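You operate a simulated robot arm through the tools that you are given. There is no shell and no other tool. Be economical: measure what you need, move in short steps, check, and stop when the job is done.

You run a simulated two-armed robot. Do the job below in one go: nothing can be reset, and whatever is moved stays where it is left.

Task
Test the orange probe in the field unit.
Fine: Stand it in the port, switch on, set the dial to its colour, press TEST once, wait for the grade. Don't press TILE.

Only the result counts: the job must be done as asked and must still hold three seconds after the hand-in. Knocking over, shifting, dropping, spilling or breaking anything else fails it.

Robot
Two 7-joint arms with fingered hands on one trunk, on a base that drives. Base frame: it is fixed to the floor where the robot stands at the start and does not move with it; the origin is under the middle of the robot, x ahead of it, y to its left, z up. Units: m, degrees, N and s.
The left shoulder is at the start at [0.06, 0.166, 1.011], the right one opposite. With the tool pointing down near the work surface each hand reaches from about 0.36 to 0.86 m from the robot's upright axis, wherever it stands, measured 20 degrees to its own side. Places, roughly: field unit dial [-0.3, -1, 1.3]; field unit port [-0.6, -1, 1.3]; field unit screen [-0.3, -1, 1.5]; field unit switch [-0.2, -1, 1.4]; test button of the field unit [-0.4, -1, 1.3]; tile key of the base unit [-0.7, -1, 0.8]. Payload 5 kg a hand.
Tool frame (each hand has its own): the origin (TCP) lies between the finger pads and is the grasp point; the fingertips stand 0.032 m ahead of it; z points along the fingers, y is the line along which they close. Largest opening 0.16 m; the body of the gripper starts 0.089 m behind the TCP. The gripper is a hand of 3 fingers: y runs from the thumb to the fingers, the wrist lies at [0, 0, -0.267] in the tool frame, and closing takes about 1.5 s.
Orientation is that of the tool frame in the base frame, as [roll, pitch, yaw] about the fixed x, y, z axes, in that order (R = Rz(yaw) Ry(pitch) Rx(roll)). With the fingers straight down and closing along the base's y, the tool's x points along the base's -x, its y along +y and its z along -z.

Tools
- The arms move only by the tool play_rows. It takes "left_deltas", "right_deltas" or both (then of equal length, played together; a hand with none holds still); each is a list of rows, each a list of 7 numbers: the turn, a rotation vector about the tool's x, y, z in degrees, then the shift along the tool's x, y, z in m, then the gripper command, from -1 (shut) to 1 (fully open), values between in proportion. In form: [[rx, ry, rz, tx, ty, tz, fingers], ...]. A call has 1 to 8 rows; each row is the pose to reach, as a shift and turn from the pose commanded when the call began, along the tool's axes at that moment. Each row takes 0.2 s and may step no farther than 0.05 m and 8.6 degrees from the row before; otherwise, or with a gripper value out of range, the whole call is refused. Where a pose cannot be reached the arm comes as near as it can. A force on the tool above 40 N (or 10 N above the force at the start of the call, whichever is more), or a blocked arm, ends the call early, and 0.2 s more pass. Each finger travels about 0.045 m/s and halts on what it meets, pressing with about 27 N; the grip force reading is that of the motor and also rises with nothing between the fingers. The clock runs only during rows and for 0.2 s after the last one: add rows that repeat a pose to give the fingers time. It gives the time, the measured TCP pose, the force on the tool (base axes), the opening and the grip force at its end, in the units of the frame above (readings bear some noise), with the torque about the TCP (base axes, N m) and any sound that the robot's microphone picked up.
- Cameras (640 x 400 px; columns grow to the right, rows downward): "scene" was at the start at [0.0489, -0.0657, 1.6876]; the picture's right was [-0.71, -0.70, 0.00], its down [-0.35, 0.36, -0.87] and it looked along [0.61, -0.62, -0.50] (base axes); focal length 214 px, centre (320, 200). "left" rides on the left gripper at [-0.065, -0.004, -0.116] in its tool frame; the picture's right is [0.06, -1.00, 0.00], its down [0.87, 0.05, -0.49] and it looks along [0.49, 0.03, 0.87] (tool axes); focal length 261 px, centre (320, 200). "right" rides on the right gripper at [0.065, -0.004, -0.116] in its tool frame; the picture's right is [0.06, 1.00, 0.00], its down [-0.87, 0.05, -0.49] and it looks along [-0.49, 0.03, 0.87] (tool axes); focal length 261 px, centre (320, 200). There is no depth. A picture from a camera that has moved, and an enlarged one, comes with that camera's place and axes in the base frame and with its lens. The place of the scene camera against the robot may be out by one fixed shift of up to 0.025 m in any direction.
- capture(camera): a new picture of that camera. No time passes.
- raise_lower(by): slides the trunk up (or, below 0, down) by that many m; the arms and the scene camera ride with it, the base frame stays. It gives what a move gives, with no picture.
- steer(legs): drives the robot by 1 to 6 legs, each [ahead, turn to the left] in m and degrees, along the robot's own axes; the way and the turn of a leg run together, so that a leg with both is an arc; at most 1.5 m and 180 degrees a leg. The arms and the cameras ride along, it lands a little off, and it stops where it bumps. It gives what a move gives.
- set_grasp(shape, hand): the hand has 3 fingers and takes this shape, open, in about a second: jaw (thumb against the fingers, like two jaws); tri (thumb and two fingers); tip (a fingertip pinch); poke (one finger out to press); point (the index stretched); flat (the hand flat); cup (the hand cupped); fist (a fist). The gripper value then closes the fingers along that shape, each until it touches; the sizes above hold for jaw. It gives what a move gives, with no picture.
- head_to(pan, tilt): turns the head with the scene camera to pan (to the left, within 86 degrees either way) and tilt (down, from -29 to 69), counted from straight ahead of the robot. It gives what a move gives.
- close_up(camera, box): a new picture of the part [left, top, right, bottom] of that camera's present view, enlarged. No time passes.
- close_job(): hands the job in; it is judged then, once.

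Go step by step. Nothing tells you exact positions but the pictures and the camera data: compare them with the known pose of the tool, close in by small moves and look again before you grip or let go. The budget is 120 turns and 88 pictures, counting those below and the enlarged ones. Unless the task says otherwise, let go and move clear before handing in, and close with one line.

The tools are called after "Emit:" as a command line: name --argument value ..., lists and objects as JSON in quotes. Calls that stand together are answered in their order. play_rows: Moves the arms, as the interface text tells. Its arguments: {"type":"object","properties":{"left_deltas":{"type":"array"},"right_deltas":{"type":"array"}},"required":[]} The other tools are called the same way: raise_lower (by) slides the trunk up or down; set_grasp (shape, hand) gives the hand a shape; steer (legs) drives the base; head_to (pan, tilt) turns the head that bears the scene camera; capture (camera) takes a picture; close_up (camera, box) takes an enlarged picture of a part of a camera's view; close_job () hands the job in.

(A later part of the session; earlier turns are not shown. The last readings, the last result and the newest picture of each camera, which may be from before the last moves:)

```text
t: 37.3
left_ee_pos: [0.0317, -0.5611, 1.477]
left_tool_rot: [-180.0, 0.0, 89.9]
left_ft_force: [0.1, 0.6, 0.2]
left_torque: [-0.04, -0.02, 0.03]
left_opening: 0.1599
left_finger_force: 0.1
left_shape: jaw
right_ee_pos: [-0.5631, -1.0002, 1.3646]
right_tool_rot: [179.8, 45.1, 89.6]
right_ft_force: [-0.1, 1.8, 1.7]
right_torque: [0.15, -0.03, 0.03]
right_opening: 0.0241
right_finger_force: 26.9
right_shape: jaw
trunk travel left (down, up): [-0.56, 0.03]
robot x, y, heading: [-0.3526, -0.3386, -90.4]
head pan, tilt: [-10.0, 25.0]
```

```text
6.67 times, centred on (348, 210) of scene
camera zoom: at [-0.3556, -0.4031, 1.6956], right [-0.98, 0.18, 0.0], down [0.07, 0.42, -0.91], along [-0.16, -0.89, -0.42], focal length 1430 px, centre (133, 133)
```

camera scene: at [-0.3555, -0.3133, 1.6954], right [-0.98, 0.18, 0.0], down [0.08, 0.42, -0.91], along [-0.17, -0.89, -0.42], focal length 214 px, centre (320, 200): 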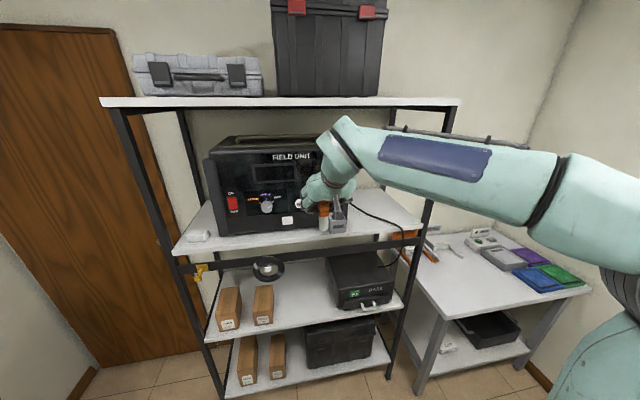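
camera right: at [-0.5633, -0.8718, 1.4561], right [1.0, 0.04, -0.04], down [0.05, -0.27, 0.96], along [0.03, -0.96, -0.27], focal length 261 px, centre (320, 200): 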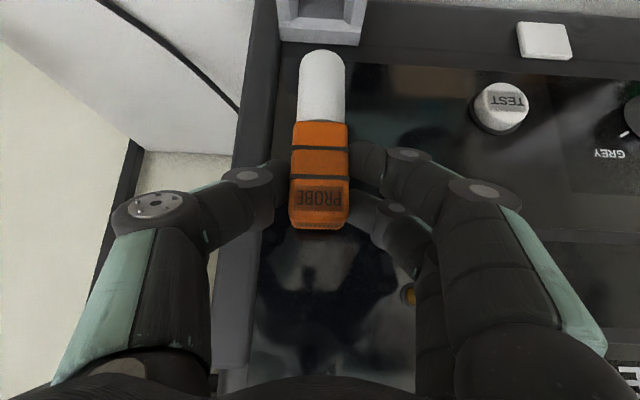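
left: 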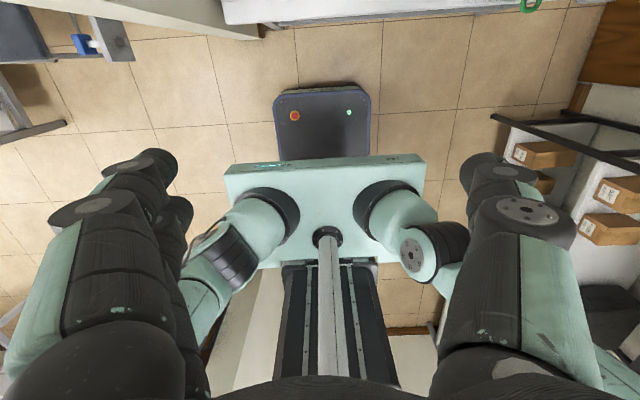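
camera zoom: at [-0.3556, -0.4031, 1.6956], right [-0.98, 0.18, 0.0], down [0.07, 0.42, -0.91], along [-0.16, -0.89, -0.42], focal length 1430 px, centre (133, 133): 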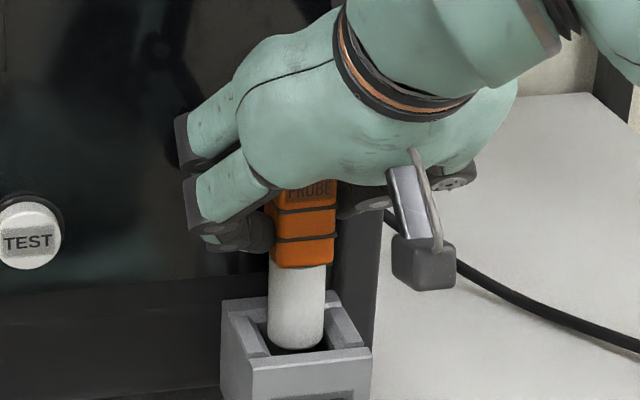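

Emit:
play_rows --right_deltas '[[0, 0, 0, 0.002, 0, -0.002, -1], [0, 0, 0, 0.005, 0, 0.001, -1], [0, 0, 0, 0.009, 0, 0.005, -1], [0, 0, 0, 0.009, 0, 0.005, -1]]'

Emit:
close_up --camera "right" --box '[240, 20, 400, 120]'

Emit:
close_up --camera "scene" --box '[300, 180, 396, 240]'

```text
t: 38.3
left_ee_pos: [0.03, -0.5606, 1.4765]
left_tool_rot: [180.0, 0.0, 89.7]
left_ft_force: [-0.2, 0.2, -0.1]
left_torque: [0.02, 0.01, -0.01]
left_opening: 0.1601
left_finger_force: 0.0
left_shape: jaw
right_ee_pos: [-0.5641, -0.9974, 1.3548]
right_tool_rot: [179.9, 45.0, 89.6]
right_ft_force: [0.6, 1.8, -0.6]
right_torque: [0.14, -0.02, 0.01]
right_opening: 0.0241
right_finger_force: 27.4
right_shape: jaw
trunk travel left (down, up): [-0.56, 0.03]
robot x, y, heading: [-0.3505, -0.3445, -90.2]
head pan, tilt: [-10.0, 25.0]
```

```text
4.00 times, centred on (320, 70) of right
camera zoom: at [-0.5667, -0.8706, 1.3894], right [1.0, 0.04, -0.04], down [0.05, -0.27, 0.96], along [0.03, -0.96, -0.27], focal length 1043 px, centre (320, 720)
```

zoom: 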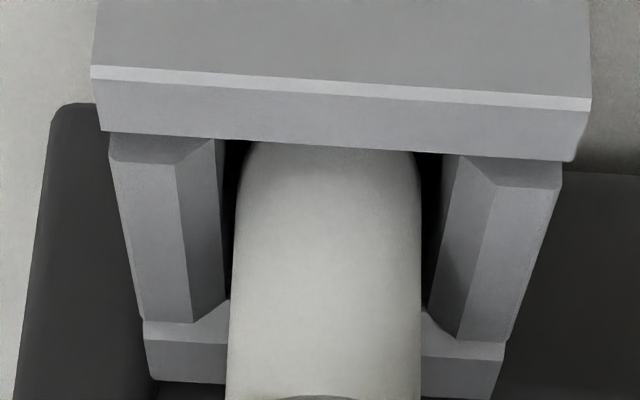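

```text
6.67 times, centred on (348, 210) of scene
camera zoom: at [-0.3556, -0.4034, 1.6955], right [-0.98, 0.18, 0.0], down [0.07, 0.42, -0.91], along [-0.16, -0.89, -0.42], focal length 1430 px, centre (133, 133)
```

zoom: 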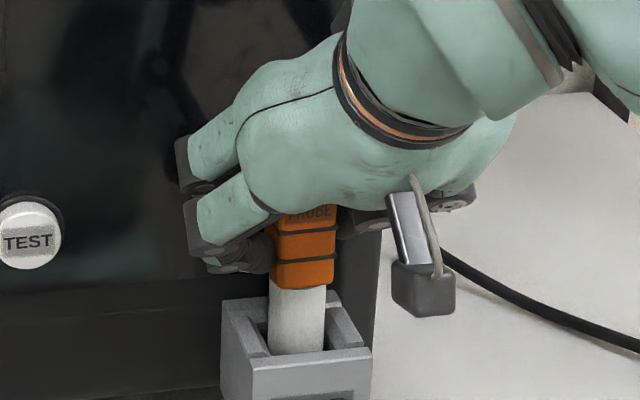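

Emit:
play_rows --right_deltas '[[0, 0, 0, 0.003, 0, -0.003, -1], [0, 0, 0, 0.006, 0, 0.0, -1], [0, 0, 0, 0.01, 0, 0.004, -1], [0, 0, 0, 0.01, 0, 0.004, -1]]'

Emit:
close_up --camera "right" --box '[240, 40, 400, 140]'

Emit:
close_up --camera "scene" --box '[300, 180, 396, 240]'

```text
t: 39.3
left_ee_pos: [0.0315, -0.561, 1.4748]
left_tool_rot: [180.0, -0.1, 89.7]
left_ft_force: [0.2, 0.0, 0.3]
left_torque: [-0.03, 0.0, 0.0]
left_opening: 0.16
left_finger_force: 0.1
left_shape: jaw
right_ee_pos: [-0.5632, -0.9941, 1.345]
right_tool_rot: [179.7, 45.0, 89.7]
right_ft_force: [-0.4, 0.1, -1.1]
right_torque: [-0.02, -0.01, -0.04]
right_opening: 0.0243
right_finger_force: 27.6
right_shape: jaw
trunk travel left (down, up): [-0.56, 0.03]
robot x, y, heading: [-0.3558, -0.3417, -90.3]
head pan, tilt: [-10.0, 25.0]
```

```text
4.00 times, centred on (320, 90) of right
camera zoom: at [-0.5664, -0.8668, 1.3794], right [1.0, 0.04, -0.04], down [0.05, -0.27, 0.96], along [0.03, -0.96, -0.27], focal length 1043 px, centre (320, 640)
```

zoom: 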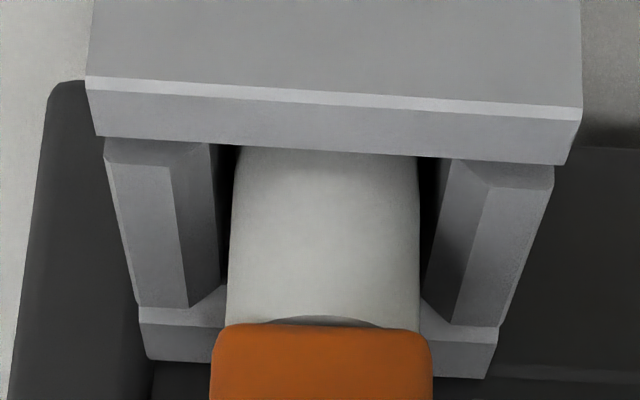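

```text
6.67 times, centred on (348, 210) of scene
camera zoom: at [-0.3556, -0.4038, 1.6955], right [-0.98, 0.18, 0.0], down [0.07, 0.42, -0.91], along [-0.16, -0.89, -0.42], focal length 1430 px, centre (133, 133)
```

zoom: 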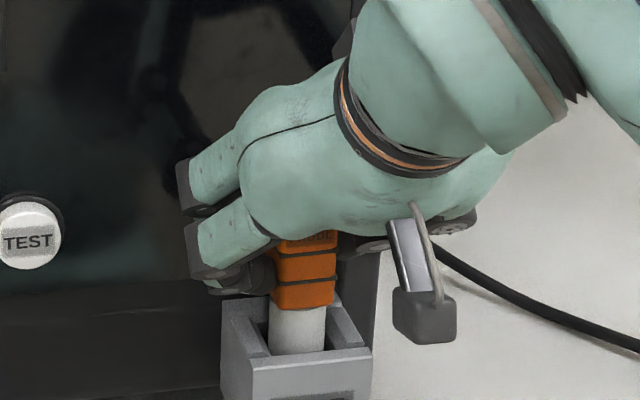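

Emit:
play_rows --right_deltas '[[0, 0, 0, 0.003, 0, 0.003, -1], [0, 0, 0, 0.006, 0, 0.006, -1], [0, 0, 0, 0.009, 0, 0.009, -1], [0, 0, 0, 0.011, 0, 0.011, -1]]'

Emit:
close_up --camera "scene" --box '[300, 180, 396, 240]'

```text
t: 40.3
left_ee_pos: [0.0305, -0.5614, 1.4759]
left_tool_rot: [-179.9, -0.1, 89.8]
left_ft_force: [-1.1, -0.1, -0.4]
left_torque: [0.0, 0.01, 0.03]
left_opening: 0.1597
left_finger_force: 0.0
left_shape: jaw
right_ee_pos: [-0.5636, -0.9953, 1.3279]
right_tool_rot: [179.7, 45.2, 89.6]
right_ft_force: [-0.7, 0.2, -1.4]
right_torque: [0.03, 0.01, 0.02]
right_opening: 0.0238
right_finger_force: 27.1
right_shape: jaw
trunk travel left (down, up): [-0.56, 0.03]
robot x, y, heading: [-0.3524, -0.3433, -90.1]
head pan, tilt: [-10.0, 25.0]
```

```text
6.67 times, centred on (348, 210) of scene
camera zoom: at [-0.3557, -0.4037, 1.6955], right [-0.98, 0.18, 0.0], down [0.07, 0.42, -0.91], along [-0.16, -0.89, -0.42], focal length 1430 px, centre (133, 133)
```

zoom: 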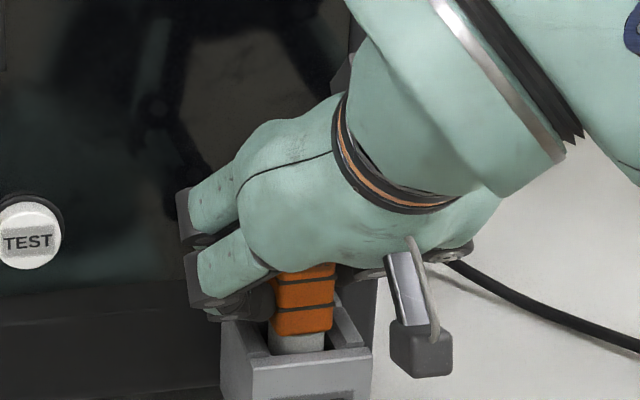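

Emit:
play_rows --right_deltas '[[0, 0, 0, 0.003, 0, 0.003, -1], [0, 0, 0, 0.006, 0, 0.006, -1], [0, 0, 0, 0.008, 0, 0.008, -1], [0, 0, 0, 0.008, 0, 0.008, -1]]'

Emit:
close_up --camera "scene" --box '[300, 180, 396, 240]'

Emit:
capture --camera "right"

```text
t: 41.1
left_ee_pos: [0.031, -0.5614, 1.4767]
left_tool_rot: [-180.0, 0.0, 89.9]
left_ft_force: [0.4, -0.3, 0.5]
left_torque: [0.0, -0.01, -0.02]
left_opening: 0.1599
left_finger_force: 0.1
left_shape: jaw
right_ee_pos: [-0.5641, -0.9951, 1.3277]
right_tool_rot: [179.7, 46.2, 89.7]
right_ft_force: [-1.3, 1.6, 13.4]
right_torque: [0.01, -0.02, -0.02]
right_opening: 0.025
right_finger_force: 27.0
right_shape: jaw
trunk travel left (down, up): [-0.56, 0.03]
robot x, y, heading: [-0.3546, -0.3428, -90.1]
head pan, tilt: [-10.0, 25.0]
stopped in row 4 (right hand): the force on the tool passed its limit at 42 N (the readings are from after the stop); the commanded pose is now the measured one
```

```text
6.67 times, centred on (348, 210) of scene
camera zoom: at [-0.3558, -0.4034, 1.6952], right [-0.98, 0.18, 0.0], down [0.07, 0.42, -0.91], along [-0.16, -0.89, -0.42], focal length 1430 px, centre (133, 133)
```

zoom: 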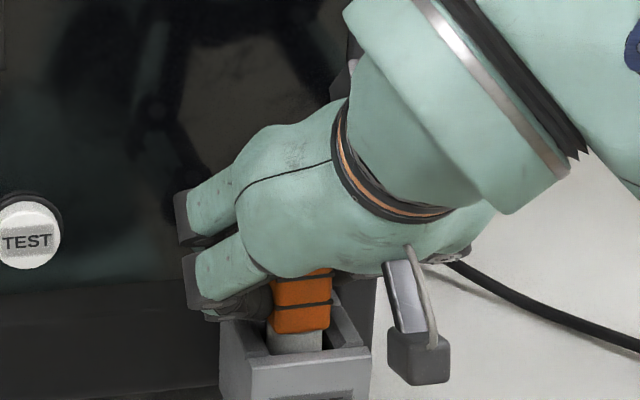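

```text
47 pictures are left
camera right: at [-0.5667, -0.8678, 1.36], right [1.0, 0.04, -0.04], down [0.05, -0.25, 0.97], along [0.03, -0.97, -0.25], focal length 261 px, centre (320, 200)
```

right: 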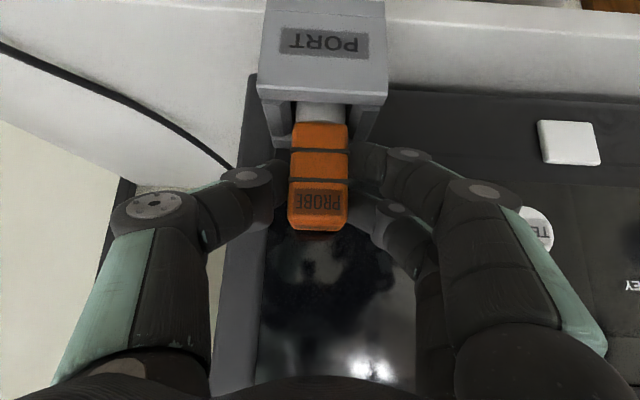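

Emit:
play_rows --right_deltas '[[0, 0, 0, -0.001, 0, -0.001, -1], [0, 0, 0, -0.001, 0, -0.001, -0.5], [0, 0, 0, -0.001, 0, -0.001, -0.3], [0, 0, 0, -0.001, 0, -0.001, -0.1], [0, 0, 0, -0.001, 0, -0.001, -0.1], [0, 0, 0, -0.001, 0, -0.001, -0.1]]'

Emit:
capture --camera "right"

```text
t: 42.5
left_ee_pos: [0.0307, -0.561, 1.4751]
left_tool_rot: [180.0, 0.0, 89.7]
left_ft_force: [0.1, 0.5, 0.9]
left_torque: [-0.02, 0.02, 0.02]
left_opening: 0.1599
left_finger_force: 0.1
left_shape: jaw
right_ee_pos: [-0.5619, -0.9954, 1.3264]
right_tool_rot: [179.8, 45.9, 89.7]
right_ft_force: [0.8, -0.9, -0.3]
right_torque: [-0.02, 0.02, 0.0]
right_opening: 0.0714
right_finger_force: 0.1
right_shape: jaw
trunk travel left (down, up): [-0.56, 0.03]
robot x, y, heading: [-0.3552, -0.3411, -90.3]
head pan, tilt: [-10.0, 25.0]
```

```text
46 pictures are left
camera right: at [-0.5664, -0.8675, 1.3597], right [1.0, 0.04, -0.04], down [0.05, -0.25, 0.97], along [0.03, -0.97, -0.25], focal length 261 px, centre (320, 200)
```

right: 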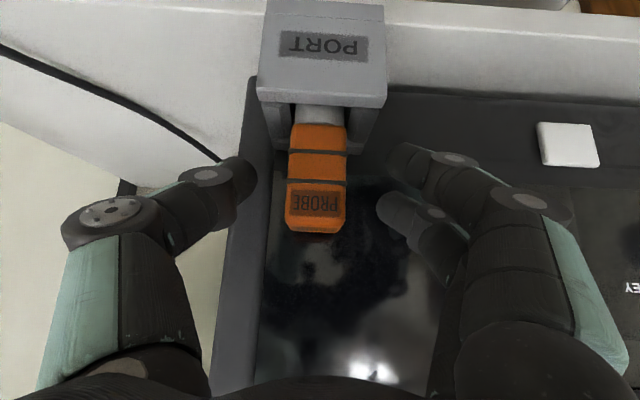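

Emit:
play_rows --right_deltas '[[0, 0, 0, 0, 0, -0.02, -0.1], [0, 0, 0, 0, 0, -0.05, -0.1], [0, 0, 0, 0, 0, -0.09, -0.1], [0, 0, 0, 0, 0, -0.13, -0.1], [0, 0, 0, 0, 0, -0.17, -0.1]]'

Emit:
set_grasp --shape "poke" --hand "right"

Emit:
capture --camera "right"

Emit:
close_up --camera "scene" --box '[180, 120, 420, 270]'

```text
t: 43.7
left_ee_pos: [0.0301, -0.5588, 1.476]
left_tool_rot: [-180.0, 0.0, 89.8]
left_ft_force: [-0.1, 0.4, 0.4]
left_torque: [0.01, 0.0, 0.0]
left_opening: 0.1599
left_finger_force: 0.1
left_shape: jaw
right_ee_pos: [-0.562, -0.8713, 1.4457]
right_tool_rot: [179.8, 45.9, 89.8]
right_ft_force: [-0.5, 0.9, 0.8]
right_torque: [0.01, -0.02, -0.01]
right_opening: 0.0713
right_finger_force: 0.0
right_shape: jaw
trunk travel left (down, up): [-0.56, 0.03]
robot x, y, heading: [-0.3562, -0.344, -90.2]
head pan, tilt: [-10.0, 25.0]
```

```text
t: 44.6
left_ee_pos: [0.031, -0.5614, 1.4756]
left_tool_rot: [-180.0, 0.1, 89.7]
left_ft_force: [0.2, 1.0, 0.0]
left_torque: [0.01, -0.03, 0.01]
left_opening: 0.1599
left_finger_force: 0.0
left_shape: jaw
right_ee_pos: [-0.563, -0.8745, 1.4447]
right_tool_rot: [179.8, 45.9, 89.7]
right_ft_force: [0.4, -0.4, 0.0]
right_torque: [0.01, 0.0, 0.01]
right_opening: 0.0001
right_finger_force: 0.0
right_shape: poke
trunk travel left (down, up): [-0.56, 0.03]
robot x, y, heading: [-0.3532, -0.3432, -90.3]
head pan, tilt: [-10.0, 25.0]
```

```text
45 pictures are left
camera right: at [-0.5664, -0.7455, 1.4777], right [1.0, 0.04, -0.04], down [0.05, -0.25, 0.97], along [0.03, -0.97, -0.25], focal length 261 px, centre (320, 200)
```

right: 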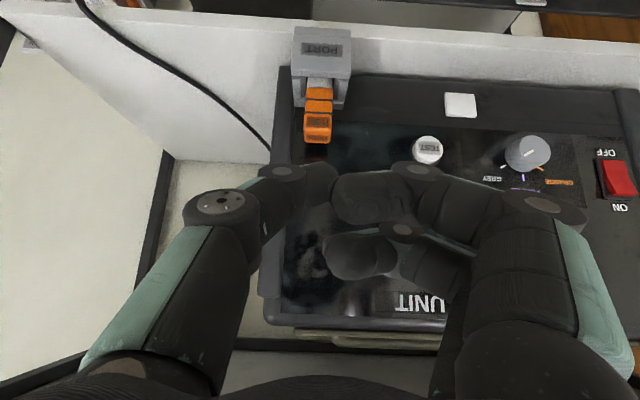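

```text
2.67 times, centred on (300, 195) of scene
camera zoom: at [-0.3557, -0.4036, 1.6955], right [-0.98, 0.18, 0.0], down [0.07, 0.42, -0.91], along [-0.16, -0.89, -0.42], focal length 572 px, centre (373, 213)
```

zoom: 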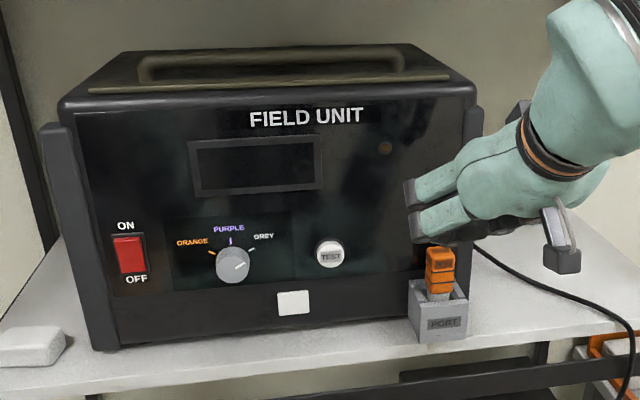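

Emit:
set_grasp --shape "point" --hand "right"

Emit:
capture --camera "right"

Emit:
close_up --camera "scene" --box '[320, 140, 416, 200]'

```text
t: 45.5
left_ee_pos: [0.0314, -0.5613, 1.4752]
left_tool_rot: [179.9, 0.1, 89.8]
left_ft_force: [-0.1, -0.6, -0.4]
left_torque: [-0.01, 0.01, -0.01]
left_opening: 0.16
left_finger_force: 0.0
left_shape: jaw
right_ee_pos: [-0.5634, -0.8739, 1.4442]
right_tool_rot: [179.7, 45.9, 89.8]
right_ft_force: [0.6, -0.2, -0.3]
right_torque: [-0.04, 0.0, -0.02]
right_opening: 0.0001
right_finger_force: 0.0
right_shape: point
trunk travel left (down, up): [-0.56, 0.03]
robot x, y, heading: [-0.3568, -0.3442, -90.1]
head pan, tilt: [-10.0, 25.0]
```

```text
43 pictures are left
camera right: at [-0.5664, -0.7456, 1.4777], right [1.0, 0.04, -0.04], down [0.05, -0.25, 0.97], along [0.03, -0.97, -0.25], focal length 261 px, centre (320, 200)
```

right: 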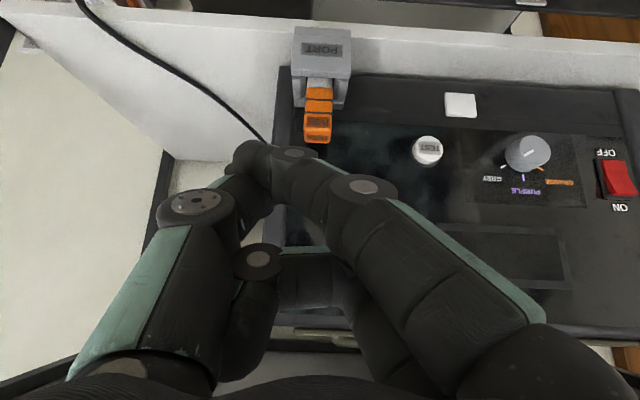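

```text
6.67 times, centred on (368, 170) of scene
camera zoom: at [-0.3557, -0.4036, 1.6955], right [-0.98, 0.18, 0.0], down [0.07, 0.42, -0.91], along [-0.16, -0.89, -0.42], focal length 1430 px, centre (0, 400)
```

zoom: 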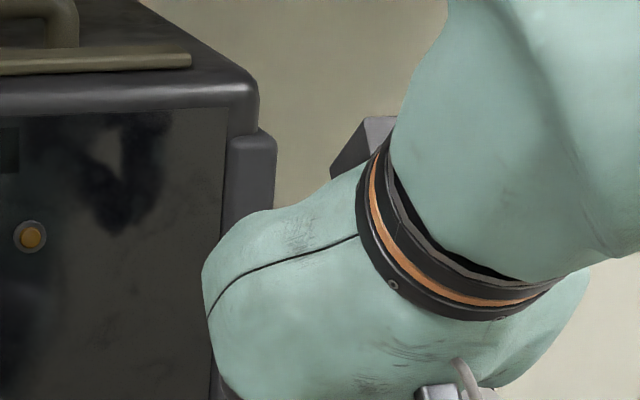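

Emit:
set_grasp --shape "jaw" --hand "right"

Emit:
play_rows --right_deltas '[[0, -5.5, 0, 0.002, 0.045, 0.012, -1], [0, -11, 0, 0.005, 0.09, 0.024, -1], [0, -16.5, 0, 0.007, 0.135, 0.036, -1], [0, -22, 0, 0.01, 0.181, 0.048, -1], [0, -27.5, 0, 0.012, 0.227, 0.06, -1], [0, -33, 0, 0.015, 0.272, 0.072, -1], [0, -38.5, 0, 0.017, 0.318, 0.084, -1], [0, -44, 0, 0.02, 0.363, 0.097, -1]]'

Emit:
capture --camera "right"

Emit:
capture --camera "scene"

```text
t: 46.4
left_ee_pos: [0.0302, -0.5607, 1.4754]
left_tool_rot: [-180.0, 0.1, 89.9]
left_ft_force: [0.2, 0.7, 0.6]
left_torque: [0.02, 0.02, -0.01]
left_opening: 0.16
left_finger_force: 0.1
left_shape: jaw
right_ee_pos: [-0.5635, -0.8749, 1.4454]
right_tool_rot: [179.8, 45.9, 89.7]
right_ft_force: [0.1, -0.1, 0.9]
right_torque: [-0.03, -0.03, 0.02]
right_opening: 0.1599
right_finger_force: 0.0
right_shape: jaw
trunk travel left (down, up): [-0.56, 0.03]
robot x, y, heading: [-0.3568, -0.3408, -90.1]
head pan, tilt: [-10.0, 25.0]
```

```text
t: 48.2
left_ee_pos: [0.0329, -0.5619, 1.4748]
left_tool_rot: [-179.9, 0.0, 89.7]
left_ft_force: [0.5, 0.0, 0.3]
left_torque: [-0.02, 0.07, 0.0]
left_opening: 0.1601
left_finger_force: 0.1
left_shape: jaw
right_ee_pos: [-0.1973, -0.9307, 1.3654]
right_tool_rot: [63.6, 89.9, -26.7]
right_ft_force: [0.3, -0.3, 0.3]
right_torque: [-0.01, 0.02, -0.05]
right_opening: 0.0
right_finger_force: 0.1
right_shape: jaw
trunk travel left (down, up): [-0.56, 0.03]
robot x, y, heading: [-0.3533, -0.3391, -90.5]
head pan, tilt: [-10.0, 25.0]
```

```text
41 pictures are left
camera right: at [-0.2007, -0.8154, 1.2982], right [1.0, 0.0, -0.06], down [0.05, 0.49, 0.87], along [0.03, -0.87, 0.49], focal length 261 px, centre (320, 200)
```

right: 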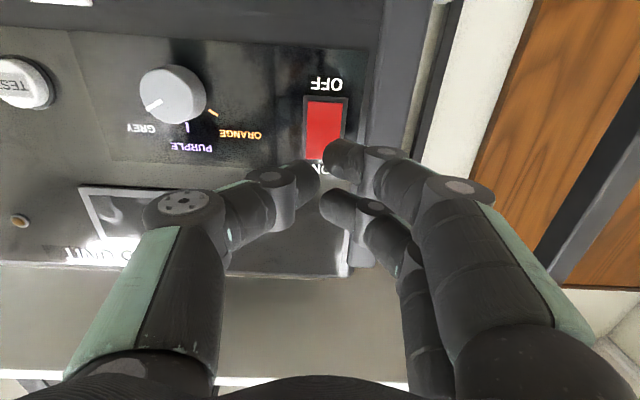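

```text
40 pictures are left
camera scene: at [-0.3531, -0.4039, 1.6955], right [-0.98, 0.18, 0.0], down [0.07, 0.42, -0.91], along [-0.16, -0.89, -0.42], focal length 214 px, centre (320, 200)
```

scene: 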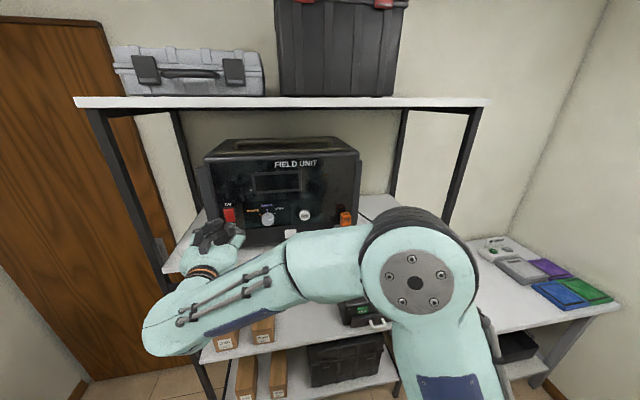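

Emit:
play_rows --right_deltas '[[0, 7, 0, -0.001, -0.002, 0.004, -1], [0, 14, 0, -0.003, -0.004, 0.008, -1], [0, 21, 0, -0.004, -0.006, 0.012, -1], [0, 28, 0, -0.006, -0.008, 0.018, -1], [0, 35, 0, -0.007, -0.009, 0.024, -1]]'

Emit:
capture --camera "right"

Emit:
close_up --camera "scene" --box '[180, 180, 276, 240]'

```text
t: 49.4
left_ee_pos: [0.0311, -0.561, 1.4769]
left_tool_rot: [179.9, 0.0, 89.7]
left_ft_force: [-0.1, -0.1, 0.4]
left_torque: [0.0, -0.02, 0.03]
left_opening: 0.1599
left_finger_force: 0.0
left_shape: jaw
right_ee_pos: [-0.2086, -0.9541, 1.3712]
right_tool_rot: [179.7, 54.8, 89.8]
right_ft_force: [0.3, -0.4, 0.3]
right_torque: [0.03, 0.01, 0.01]
right_opening: 0.0001
right_finger_force: 27.0
right_shape: jaw
trunk travel left (down, up): [-0.56, 0.03]
robot x, y, heading: [-0.3561, -0.3442, -90.1]
head pan, tilt: [-10.0, 25.0]
```

```text
39 pictures are left
camera right: at [-0.212, -0.8228, 1.3833], right [1.0, 0.03, -0.05], down [0.05, -0.1, 0.99], along [0.03, -0.99, -0.1], focal length 261 px, centre (320, 200)
```

right: 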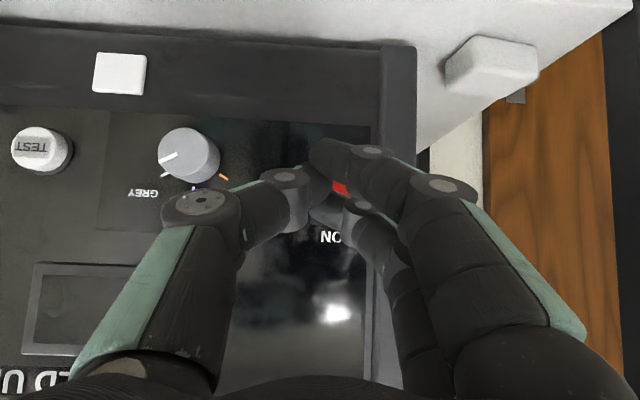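

```text
6.67 times, centred on (228, 210) of scene
camera zoom: at [-0.3552, -0.4041, 1.6955], right [-0.98, 0.18, 0.0], down [0.07, 0.42, -0.91], along [-0.16, -0.89, -0.42], focal length 1430 px, centre (933, 133)
```

zoom: 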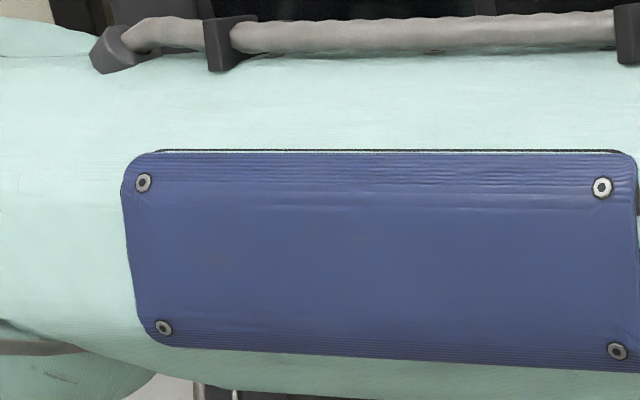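

Emit:
play_rows --right_deltas '[[0, 0, 0, -0.0058, 0.003, 0.0082, -1], [0, 0, 0, -0.0115, 0.003, 0.0163, -1], [0, 0, 0, -0.0144, 0.003, 0.0204, -1], [0, 0, 0, -0.0173, 0.003, 0.0245, -1], [0, 0, 0, -0.0187, 0.003, 0.0265, -1]]'

Emit:
capture --camera "right"

```text
t: 50.6
left_ee_pos: [0.0319, -0.562, 1.4758]
left_tool_rot: [-180.0, 0.0, 89.9]
left_ft_force: [0.3, 0.1, 0.0]
left_torque: [-0.01, 0.0, 0.02]
left_opening: 0.1599
left_finger_force: 0.0
left_shape: jaw
right_ee_pos: [-0.2057, -0.9871, 1.3721]
right_tool_rot: [179.7, 55.0, 89.7]
right_ft_force: [-0.3, 0.3, -0.5]
right_torque: [-0.03, 0.0, 0.01]
right_opening: 0.0
right_finger_force: 27.2
right_shape: jaw
trunk travel left (down, up): [-0.56, 0.03]
robot x, y, heading: [-0.3534, -0.3419, -90.2]
head pan, tilt: [-10.0, 25.0]
```

```text
37 pictures are left
camera right: at [-0.2094, -0.855, 1.3838], right [1.0, 0.03, -0.05], down [0.05, -0.1, 0.99], along [0.03, -0.99, -0.1], focal length 261 px, centre (320, 200)
```

right: 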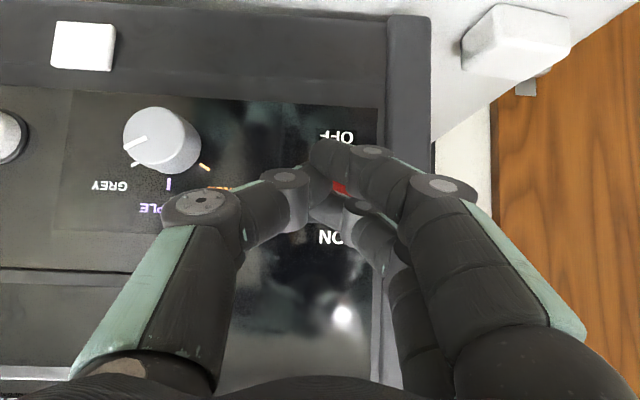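

Emit:
play_rows --right_deltas '[[0, 0, 0, -0.0023, 0, 0.0033, -1], [0, 0, 0, -0.0046, 0, 0.0065, -1], [0, 0, 0, -0.0063, 0, 0.009, -1]]'

```text
t: 51.4
left_ee_pos: [0.0321, -0.5568, 1.4763]
left_tool_rot: [-180.0, 0.2, 89.9]
left_ft_force: [0.0, 0.8, 0.0]
left_torque: [0.0, -0.01, 0.01]
left_opening: 0.16
left_finger_force: 0.1
left_shape: jaw
right_ee_pos: [-0.2031, -0.9931, 1.3721]
right_tool_rot: [179.6, 54.9, 89.8]
right_ft_force: [-0.2, 21.9, -3.1]
right_torque: [0.18, 0.06, -0.18]
right_opening: 0.0001
right_finger_force: 27.1
right_shape: jaw
trunk travel left (down, up): [-0.56, 0.03]
robot x, y, heading: [-0.3572, -0.3415, -90.2]
head pan, tilt: [-10.0, 25.0]
```

Emit:
play_rows --right_deltas '[[0, 0, 0, 0.01, 0, -0.015, -1], [0, 0, 0, 0.03, 0, -0.042, -1], [0, 0, 0, 0.0, 0, -0.07, -1], [0, 0, 0, -0.03, 0, -0.09, -1]]'

Emit:
capture --camera "right"

```text
t: 52.4
left_ee_pos: [0.0311, -0.5607, 1.4759]
left_tool_rot: [179.9, 0.0, 89.8]
left_ft_force: [-0.3, 0.1, 0.3]
left_torque: [0.0, -0.02, -0.01]
left_opening: 0.1599
left_finger_force: 0.0
left_shape: jaw
right_ee_pos: [-0.2059, -0.9398, 1.4473]
right_tool_rot: [179.8, 54.9, 89.7]
right_ft_force: [-0.3, -0.1, -0.3]
right_torque: [0.02, -0.01, 0.02]
right_opening: 0.0
right_finger_force: 27.3
right_shape: jaw
trunk travel left (down, up): [-0.56, 0.03]
robot x, y, heading: [-0.3544, -0.3423, -90.4]
head pan, tilt: [-10.0, 25.0]
```

```text
36 pictures are left
camera right: at [-0.209, -0.8082, 1.4598], right [1.0, 0.03, -0.05], down [0.05, -0.1, 0.99], along [0.03, -0.99, -0.1], focal length 261 px, centre (320, 200)
```

right: 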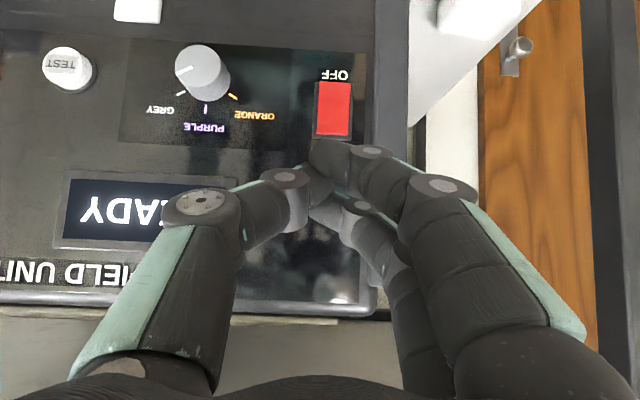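

Emit:
play_rows --right_deltas '[[0, -7, 0, 0.02, -0.021, 0.0, -1], [0, -14, 0, 0.04, -0.042, 0.01, -0.5], [0, -21, 0, 0.06, -0.064, 0.025, -0.1], [0, -28, 0, 0.08, -0.085, 0.042, -0.1], [0, -35, 0, 0.101, -0.106, 0.059, -0.1], [0, -35, 0, 0.101, -0.106, 0.059, -0.1], [0, -35, 0, 0.101, -0.106, 0.059, -0.1]]'

Emit:
capture --camera "right"

```text
t: 54.0
left_ee_pos: [0.0309, -0.5616, 1.4752]
left_tool_rot: [-179.9, 0.0, 89.8]
left_ft_force: [0.1, -0.1, -0.8]
left_torque: [0.01, 0.0, 0.03]
left_opening: 0.1598
left_finger_force: 0.1
left_shape: jaw
right_ee_pos: [-0.3116, -0.9319, 1.3303]
right_tool_rot: [114.1, 89.9, 24.1]
right_ft_force: [-0.5, 0.4, 0.1]
right_torque: [0.01, 0.01, -0.01]
right_opening: 0.0713
right_finger_force: 0.0
right_shape: jaw
trunk travel left (down, up): [-0.56, 0.03]
robot x, y, heading: [-0.3559, -0.3458, -90.4]
head pan, tilt: [-10.0, 25.0]
```

```text
35 pictures are left
camera right: at [-0.3154, -0.8157, 1.2643], right [1.0, 0.0, -0.06], down [0.05, 0.49, 0.87], along [0.03, -0.87, 0.49], focal length 261 px, centre (320, 200)
```

right: 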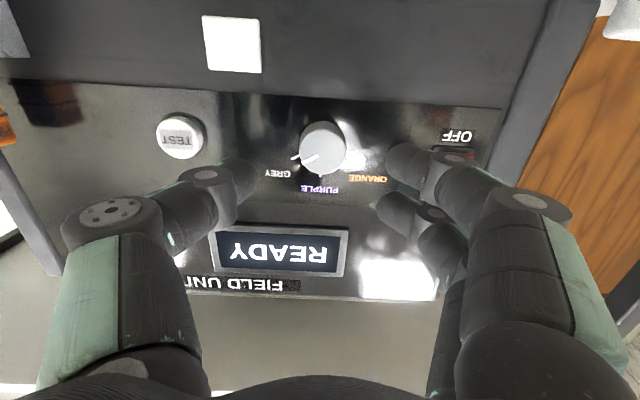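

Emit:
play_rows --right_deltas '[[0, 0, 8.4, 0, 0.003, 0, -0.15], [0, 0, 16.8, 0, 0.003, 0, -0.15], [0, 0, 25.2, 0, 0.003, 0, -0.15], [0, 0, 33.6, 0, 0.003, 0, -0.15], [0, 0, 42, 0, 0.003, 0, -0.15], [0, 0, 50, 0, 0.003, 0, -0.15], [0, 0, 50, 0, 0.003, 0.02, -0.15], [0, 0, 50, 0, 0.003, 0.035, -0.15]]'

Emit:
capture --camera "right"

```text
t: 55.8
left_ee_pos: [0.0317, -0.5623, 1.4753]
left_tool_rot: [179.9, 0.0, 89.8]
left_ft_force: [0.0, 0.4, 0.3]
left_torque: [-0.01, 0.01, 0.02]
left_opening: 0.1598
left_finger_force: 0.0
left_shape: jaw
right_ee_pos: [-0.3083, -0.9657, 1.3301]
right_tool_rot: [90.1, 39.9, -0.1]
right_ft_force: [-0.8, -0.6, 0.6]
right_torque: [0.01, 0.01, -0.01]
right_opening: 0.0685
right_finger_force: 0.0
right_shape: jaw
trunk travel left (down, up): [-0.56, 0.03]
robot x, y, heading: [-0.3541, -0.3398, -90.1]
head pan, tilt: [-10.0, 25.0]
```

```text
34 pictures are left
camera right: at [-0.2606, -0.8513, 1.285], right [0.69, 0.0, 0.73], down [-0.63, 0.49, 0.6], along [-0.36, -0.87, 0.34], focal length 261 px, centre (320, 200)
```

right: 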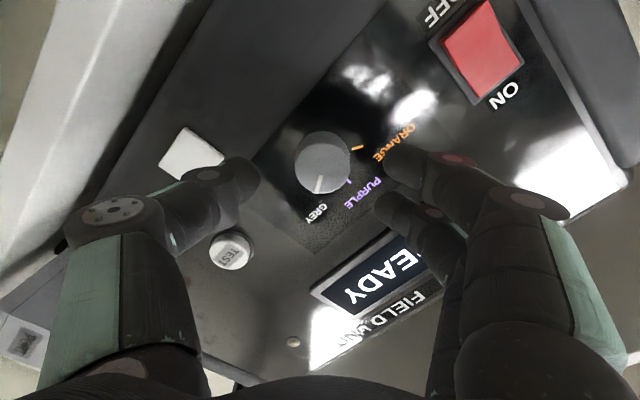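

Emit:
play_rows --right_deltas '[[0, 0, 0, -0.002, 0.002, 0.01, -0.15], [0, 0, 0, -0.002, 0.002, 0.02, -0.15], [0, 0, 0, -0.002, 0.002, 0.028, -0.15], [0, 0, 0, -0.002, 0.002, 0.033, -0.15]]'

Emit:
capture --camera "right"

```text
t: 56.8
left_ee_pos: [0.0317, -0.5612, 1.4756]
left_tool_rot: [179.9, -0.1, 89.8]
left_ft_force: [0.2, 0.3, 0.1]
left_torque: [-0.04, -0.01, 0.03]
left_opening: 0.1601
left_finger_force: 0.0
left_shape: jaw
right_ee_pos: [-0.3099, -0.9994, 1.3336]
right_tool_rot: [90.1, 40.0, 0.0]
right_ft_force: [0.7, 0.6, -0.6]
right_torque: [0.01, 0.02, -0.02]
right_opening: 0.0689
right_finger_force: 0.1
right_shape: jaw
trunk travel left (down, up): [-0.56, 0.03]
robot x, y, heading: [-0.3535, -0.3401, -90.3]
head pan, tilt: [-10.0, 25.0]
```

```text
33 pictures are left
camera right: at [-0.2611, -0.8841, 1.2879], right [0.69, 0.0, 0.73], down [-0.63, 0.49, 0.6], along [-0.36, -0.87, 0.34], focal length 261 px, centre (320, 200)
```

right: 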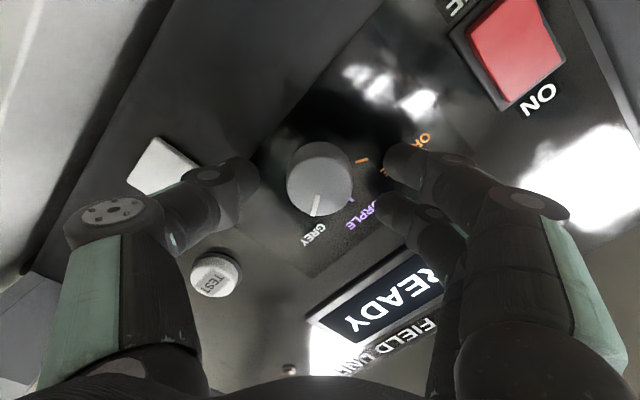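

Emit:
play_rows --right_deltas '[[0, 0, 0, 0, 0, 0.004, -0.15], [0, 0, 0, 0, 0, 0.007, -0.15], [0, 0, 0, 0, 0, 0.009, -0.15]]'

```text
t: 57.6
left_ee_pos: [0.0316, -0.5599, 1.4761]
left_tool_rot: [180.0, 0.0, 89.7]
left_ft_force: [0.4, -0.1, -0.1]
left_torque: [-0.03, -0.03, -0.03]
left_opening: 0.1599
left_finger_force: 0.0
left_shape: jaw
right_ee_pos: [-0.3089, -1.0071, 1.3339]
right_tool_rot: [90.0, 39.8, -0.1]
right_ft_force: [-1.2, 6.9, 1.2]
right_torque: [-0.24, -0.02, 0.16]
right_opening: 0.0683
right_finger_force: 0.0
right_shape: jaw
trunk travel left (down, up): [-0.56, 0.03]
robot x, y, heading: [-0.3546, -0.3415, -90.2]
head pan, tilt: [-10.0, 25.0]
```

Emit:
play_rows --right_deltas '[[0, 0, 0, 0, 0, -0.003, -0.15], [0, 0, 0, 0, 0, -0.003, -0.5], [0, 0, 0, 0, 0, -0.003, -1], [0, 0, 0, 0, 0, -0.003, -1], [0, 0, 0, 0, 0, -0.003, -1], [0, 0, 0, 0, 0, -0.003, -1]]'

Emit:
capture --camera "right"

```text
t: 59.0
left_ee_pos: [0.0325, -0.5616, 1.4763]
left_tool_rot: [-179.9, 0.0, 89.9]
left_ft_force: [-0.3, 0.0, -0.2]
left_torque: [0.0, 0.02, -0.01]
left_opening: 0.1598
left_finger_force: 0.1
left_shape: jaw
right_ee_pos: [-0.3095, -1.0064, 1.3326]
right_tool_rot: [90.1, 39.8, -0.1]
right_ft_force: [-0.4, -2.6, 0.0]
right_torque: [0.0, 0.03, -0.01]
right_opening: 0.0284
right_finger_force: 26.8
right_shape: jaw
trunk travel left (down, up): [-0.56, 0.03]
robot x, y, heading: [-0.3555, -0.3433, -90.5]
head pan, tilt: [-10.0, 25.0]
```

```text
32 pictures are left
camera right: at [-0.2613, -0.8901, 1.2876], right [0.69, 0.0, 0.73], down [-0.63, 0.49, 0.6], along [-0.36, -0.87, 0.34], focal length 261 px, centre (320, 200)
```

right: 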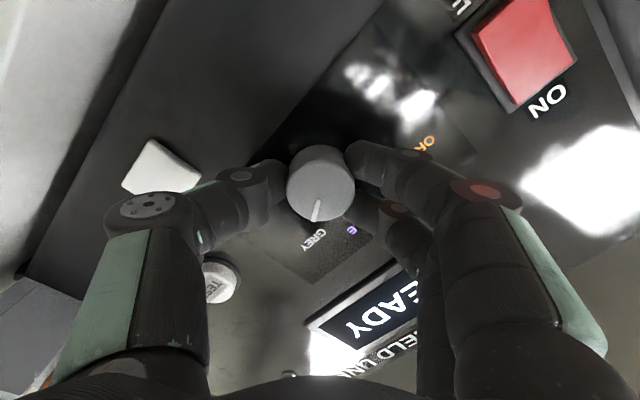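

Emit:
play_rows --right_deltas '[[0, 0, -8, 0, 0, 0, -1], [0, 0, -16, 0, 0, 0, -1], [0, 0, -24, 0, 0, 0, -1], [0, 0, -32, 0, 0, 0, -1], [0, 0, -40, 0, 0, 0, -1], [0, 0, -48, 0, 0, 0, -1], [0, 0, -52, 0, 0, 0, -1]]'

Emit:
capture --camera "right"

```text
t: 60.6
left_ee_pos: [0.0307, -0.5621, 1.4749]
left_tool_rot: [180.0, 0.0, 89.9]
left_ft_force: [0.2, -0.2, -0.6]
left_torque: [-0.01, 0.0, 0.01]
left_opening: 0.1597
left_finger_force: 0.1
left_shape: jaw
right_ee_pos: [-0.3101, -1.0046, 1.3341]
right_tool_rot: [-92.5, 88.0, 177.4]
right_ft_force: [-0.9, -0.9, -0.5]
right_torque: [0.01, 0.01, -0.08]
right_opening: 0.0283
right_finger_force: 26.9
right_shape: jaw
trunk travel left (down, up): [-0.56, 0.03]
robot x, y, heading: [-0.3553, -0.3456, -90.4]
head pan, tilt: [-10.0, 25.0]
```

```text
31 pictures are left
camera right: at [-0.3156, -0.8899, 1.2675], right [1.0, 0.0, -0.1], down [0.09, 0.49, 0.87], along [0.04, -0.87, 0.49], focal length 261 px, centre (320, 200)
```

right: 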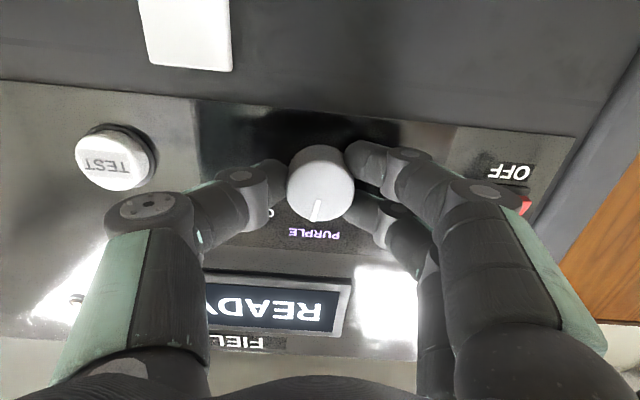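

Emit:
play_rows --right_deltas '[[0, 0, -8, 0, 0, 0, -1], [0, 0, -16, 0, 0, 0, -1], [0, 0, -24, 0, 0, 0, -1], [0, 0, -32, 0, 0, 0, -1], [0, 0, -40, 0, 0, 0, -1], [0, 0, -48, 0, 0, 0, -1], [0, 0, -52, 0, 0, 0, -1]]'

Emit:
capture --camera "right"

```text
t: 62.2
left_ee_pos: [0.0289, -0.5609, 1.4754]
left_tool_rot: [180.0, 0.0, 89.8]
left_ft_force: [-0.8, 0.4, 0.0]
left_torque: [0.02, 0.05, 0.02]
left_opening: 0.1601
left_finger_force: 0.1
left_shape: jaw
right_ee_pos: [-0.31, -1.0063, 1.3329]
right_tool_rot: [-90.1, 36.1, 179.8]
right_ft_force: [-5.0, -2.8, 2.4]
right_torque: [-0.1, 0.01, -0.16]
right_opening: 0.0282
right_finger_force: 27.0
right_shape: jaw
trunk travel left (down, up): [-0.56, 0.03]
robot x, y, heading: [-0.3555, -0.3404, -90.3]
head pan, tilt: [-10.0, 25.0]
```

```text
30 pictures are left
camera right: at [-0.3647, -0.8897, 1.2975], right [0.54, 0.0, -0.84], down [0.74, 0.49, 0.47], along [0.41, -0.87, 0.26], focal length 261 px, centre (320, 200)
```

right: 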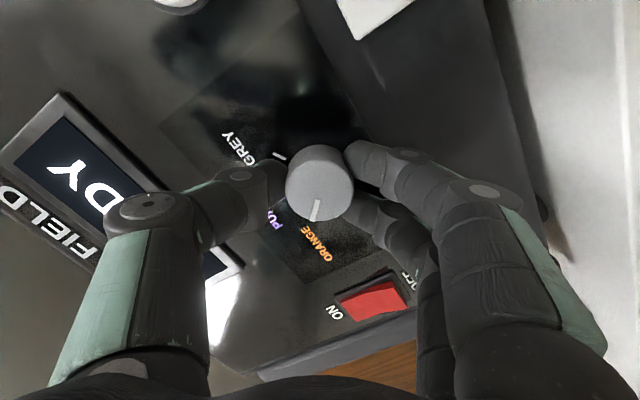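

Emit:
play_rows --right_deltas '[[0, 0, 0, 0, 0, 0, -0.6], [0, 0, 0, 0, 0, 0, -0.2], [0, 0, 0, 0, 0, 0, -0.15], [0, 0, 0, 0, 0, 0, -0.15], [0, 0, 0, 0, 0, -0.02, -0.15], [0, 0, 0, 0, 0, -0.05, -0.15], [0, 0, 0, 0, 0, -0.08, -0.15]]'

Emit:
capture --camera "right"

```text
t: 63.8
left_ee_pos: [0.0315, -0.561, 1.4762]
left_tool_rot: [-180.0, 0.1, 89.8]
left_ft_force: [0.4, -0.1, 0.4]
left_torque: [-0.04, -0.01, 0.01]
left_opening: 0.1598
left_finger_force: 0.1
left_shape: jaw
right_ee_pos: [-0.3089, -0.9245, 1.3323]
right_tool_rot: [-90.1, 36.1, 179.8]
right_ft_force: [-0.1, 1.1, 0.8]
right_torque: [-0.01, -0.02, 0.01]
right_opening: 0.0675
right_finger_force: 0.0
right_shape: jaw
trunk travel left (down, up): [-0.56, 0.03]
robot x, y, heading: [-0.3562, -0.3384, -90.0]
head pan, tilt: [-10.0, 25.0]
```

```text
29 pictures are left
camera right: at [-0.3638, -0.8087, 1.2978], right [0.54, 0.0, -0.84], down [0.74, 0.49, 0.47], along [0.41, -0.87, 0.26], focal length 261 px, centre (320, 200)
```

right: 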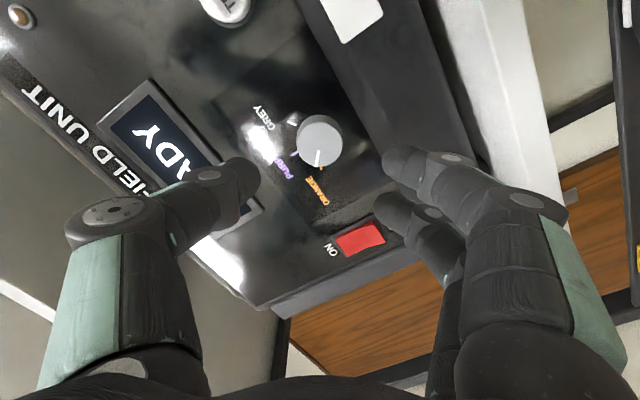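

Emit:
play_rows --right_deltas '[[0, 0, 7.7, 0, 0, 0, -0.5], [0, 0, 15.4, 0, 0, 0, -1], [0, 0, 23.1, 0, 0, 0, -1], [0, 0, 30.8, 0, 0, 0, -1], [0, 0, 38.5, 0, 0, 0, -1], [0, 0, 46.2, 0, 0, 0, -1], [0, 0, 54, 0, 0, 0, -1]]'

Emit:
play_rows --right_deltas '[[0, 7, 0, 0, -0.025, 0.0, -1], [0, 14, 0, 0, -0.05, 0.0, -1], [0, 21, 0, -0.003, -0.08, 0.01, -1], [0, 28, 0, -0.005, -0.11, 0.02, -1], [0, 35, 0, -0.006, -0.135, 0.028, -1]]'

Emit:
capture --camera "right"

```text
t: 65.4
left_ee_pos: [0.0317, -0.5613, 1.4762]
left_tool_rot: [180.0, 0.1, 89.9]
left_ft_force: [0.9, 0.6, 0.4]
left_torque: [0.0, -0.01, -0.01]
left_opening: 0.1599
left_finger_force: 0.0
left_shape: jaw
right_ee_pos: [-0.3083, -0.9253, 1.3332]
right_tool_rot: [101.7, 89.7, 11.6]
right_ft_force: [-0.4, 0.6, -1.0]
right_torque: [0.03, 0.0, 0.0]
right_opening: 0.0
right_finger_force: 27.2
right_shape: jaw
trunk travel left (down, up): [-0.56, 0.03]
robot x, y, heading: [-0.3564, -0.3437, -90.0]
head pan, tilt: [-10.0, 25.0]
```

```text
t: 66.6
left_ee_pos: [0.0295, -0.5623, 1.4759]
left_tool_rot: [180.0, 0.0, 89.8]
left_ft_force: [0.2, -0.6, -0.6]
left_torque: [0.02, -0.03, 0.0]
left_opening: 0.1601
left_finger_force: 0.1
left_shape: jaw
right_ee_pos: [-0.4458, -0.9552, 1.3395]
right_tool_rot: [179.8, 54.9, 89.6]
right_ft_force: [0.0, -0.3, -0.6]
right_torque: [-0.01, 0.03, -0.02]
right_opening: 0.0002
right_finger_force: 26.9
right_shape: jaw
trunk travel left (down, up): [-0.56, 0.03]
robot x, y, heading: [-0.3563, -0.3431, -90.1]
head pan, tilt: [-10.0, 25.0]
```

```text
28 pictures are left
camera right: at [-0.4492, -0.8223, 1.3518], right [1.0, 0.03, -0.05], down [0.05, -0.1, 0.99], along [0.03, -0.99, -0.1], focal length 261 px, centre (320, 200)
```

right: 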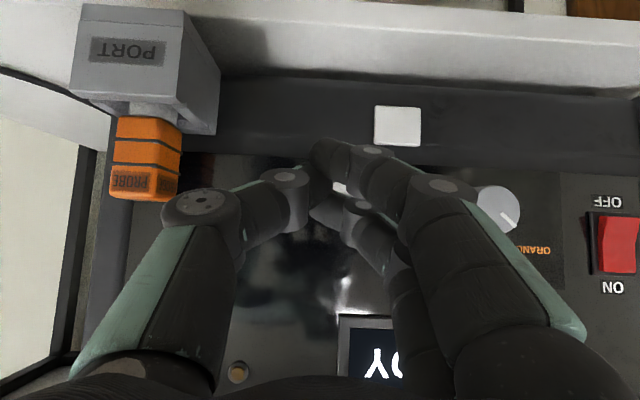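

Emit:
play_rows --right_deltas '[[0, 0, 0, -0.0058, 0.003, 0.0082, -1], [0, 0, 0, -0.0115, 0.003, 0.0163, -1], [0, 0, 0, -0.0155, 0.003, 0.0221, -1]]'

Emit:
capture --camera "right"

```text
t: 67.4
left_ee_pos: [0.0318, -0.562, 1.4754]
left_tool_rot: [180.0, 0.1, 89.8]
left_ft_force: [-0.8, 0.2, -0.2]
left_torque: [0.02, -0.01, 0.01]
left_opening: 0.1599
left_finger_force: 0.0
left_shape: jaw
right_ee_pos: [-0.4417, -0.9804, 1.3383]
right_tool_rot: [179.7, 54.9, 89.6]
right_ft_force: [-1.0, 0.1, -0.6]
right_torque: [-0.01, 0.01, 0.05]
right_opening: 0.0
right_finger_force: 26.9
right_shape: jaw
trunk travel left (down, up): [-0.56, 0.03]
robot x, y, heading: [-0.3517, -0.343, -90.2]
head pan, tilt: [-10.0, 25.0]
```

```text
27 pictures are left
camera right: at [-0.4451, -0.8482, 1.3513], right [1.0, 0.03, -0.05], down [0.05, -0.1, 0.99], along [0.03, -0.99, -0.1], focal length 261 px, centre (320, 200)
```

right: 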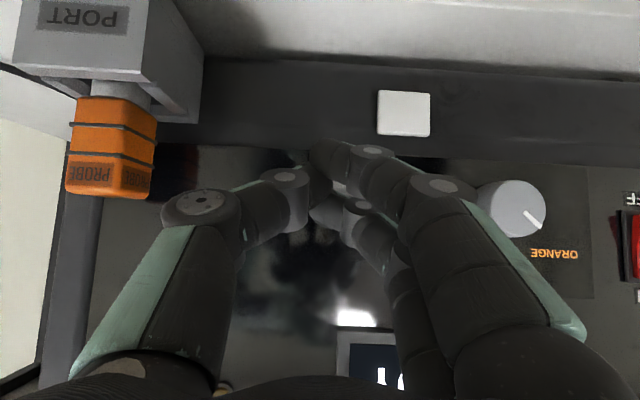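

Emit:
play_rows --right_deltas '[[0, 0, 0, -0.0023, 0, 0.0033, -1], [0, 0, 0, -0.0046, 0, 0.0065, -1], [0, 0, 0, -0.0063, 0, 0.009, -1]]'

Emit:
capture --camera "right"

```text
t: 68.2
left_ee_pos: [0.0303, -0.5615, 1.4755]
left_tool_rot: [-179.9, 0.0, 89.8]
left_ft_force: [-0.4, -0.8, -0.4]
left_torque: [0.01, -0.01, 0.01]
left_opening: 0.1599
left_finger_force: 0.1
left_shape: jaw
right_ee_pos: [-0.4418, -0.9908, 1.3391]
right_tool_rot: [179.7, 54.9, 89.7]
right_ft_force: [0.7, 2.2, 0.5]
right_torque: [0.0, 0.03, 0.0]
right_opening: 0.0
right_finger_force: 26.7
right_shape: jaw
trunk travel left (down, up): [-0.56, 0.03]
robot x, y, heading: [-0.3558, -0.3409, -90.0]
head pan, tilt: [-10.0, 25.0]
heard: click
```

```text
26 pictures are left
camera right: at [-0.4447, -0.8586, 1.3515], right [1.0, 0.03, -0.05], down [0.05, -0.1, 0.99], along [0.03, -0.99, -0.1], focal length 261 px, centre (320, 200)
```

right: 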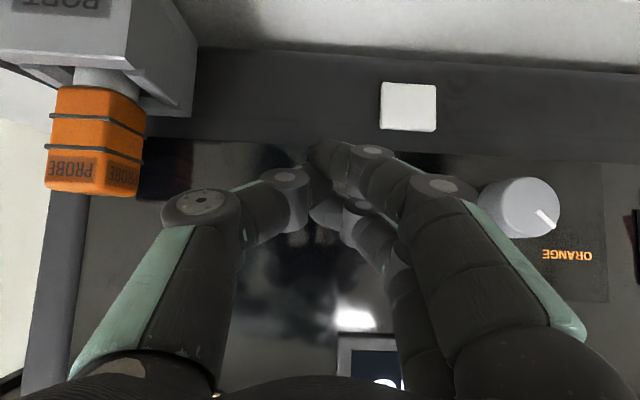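

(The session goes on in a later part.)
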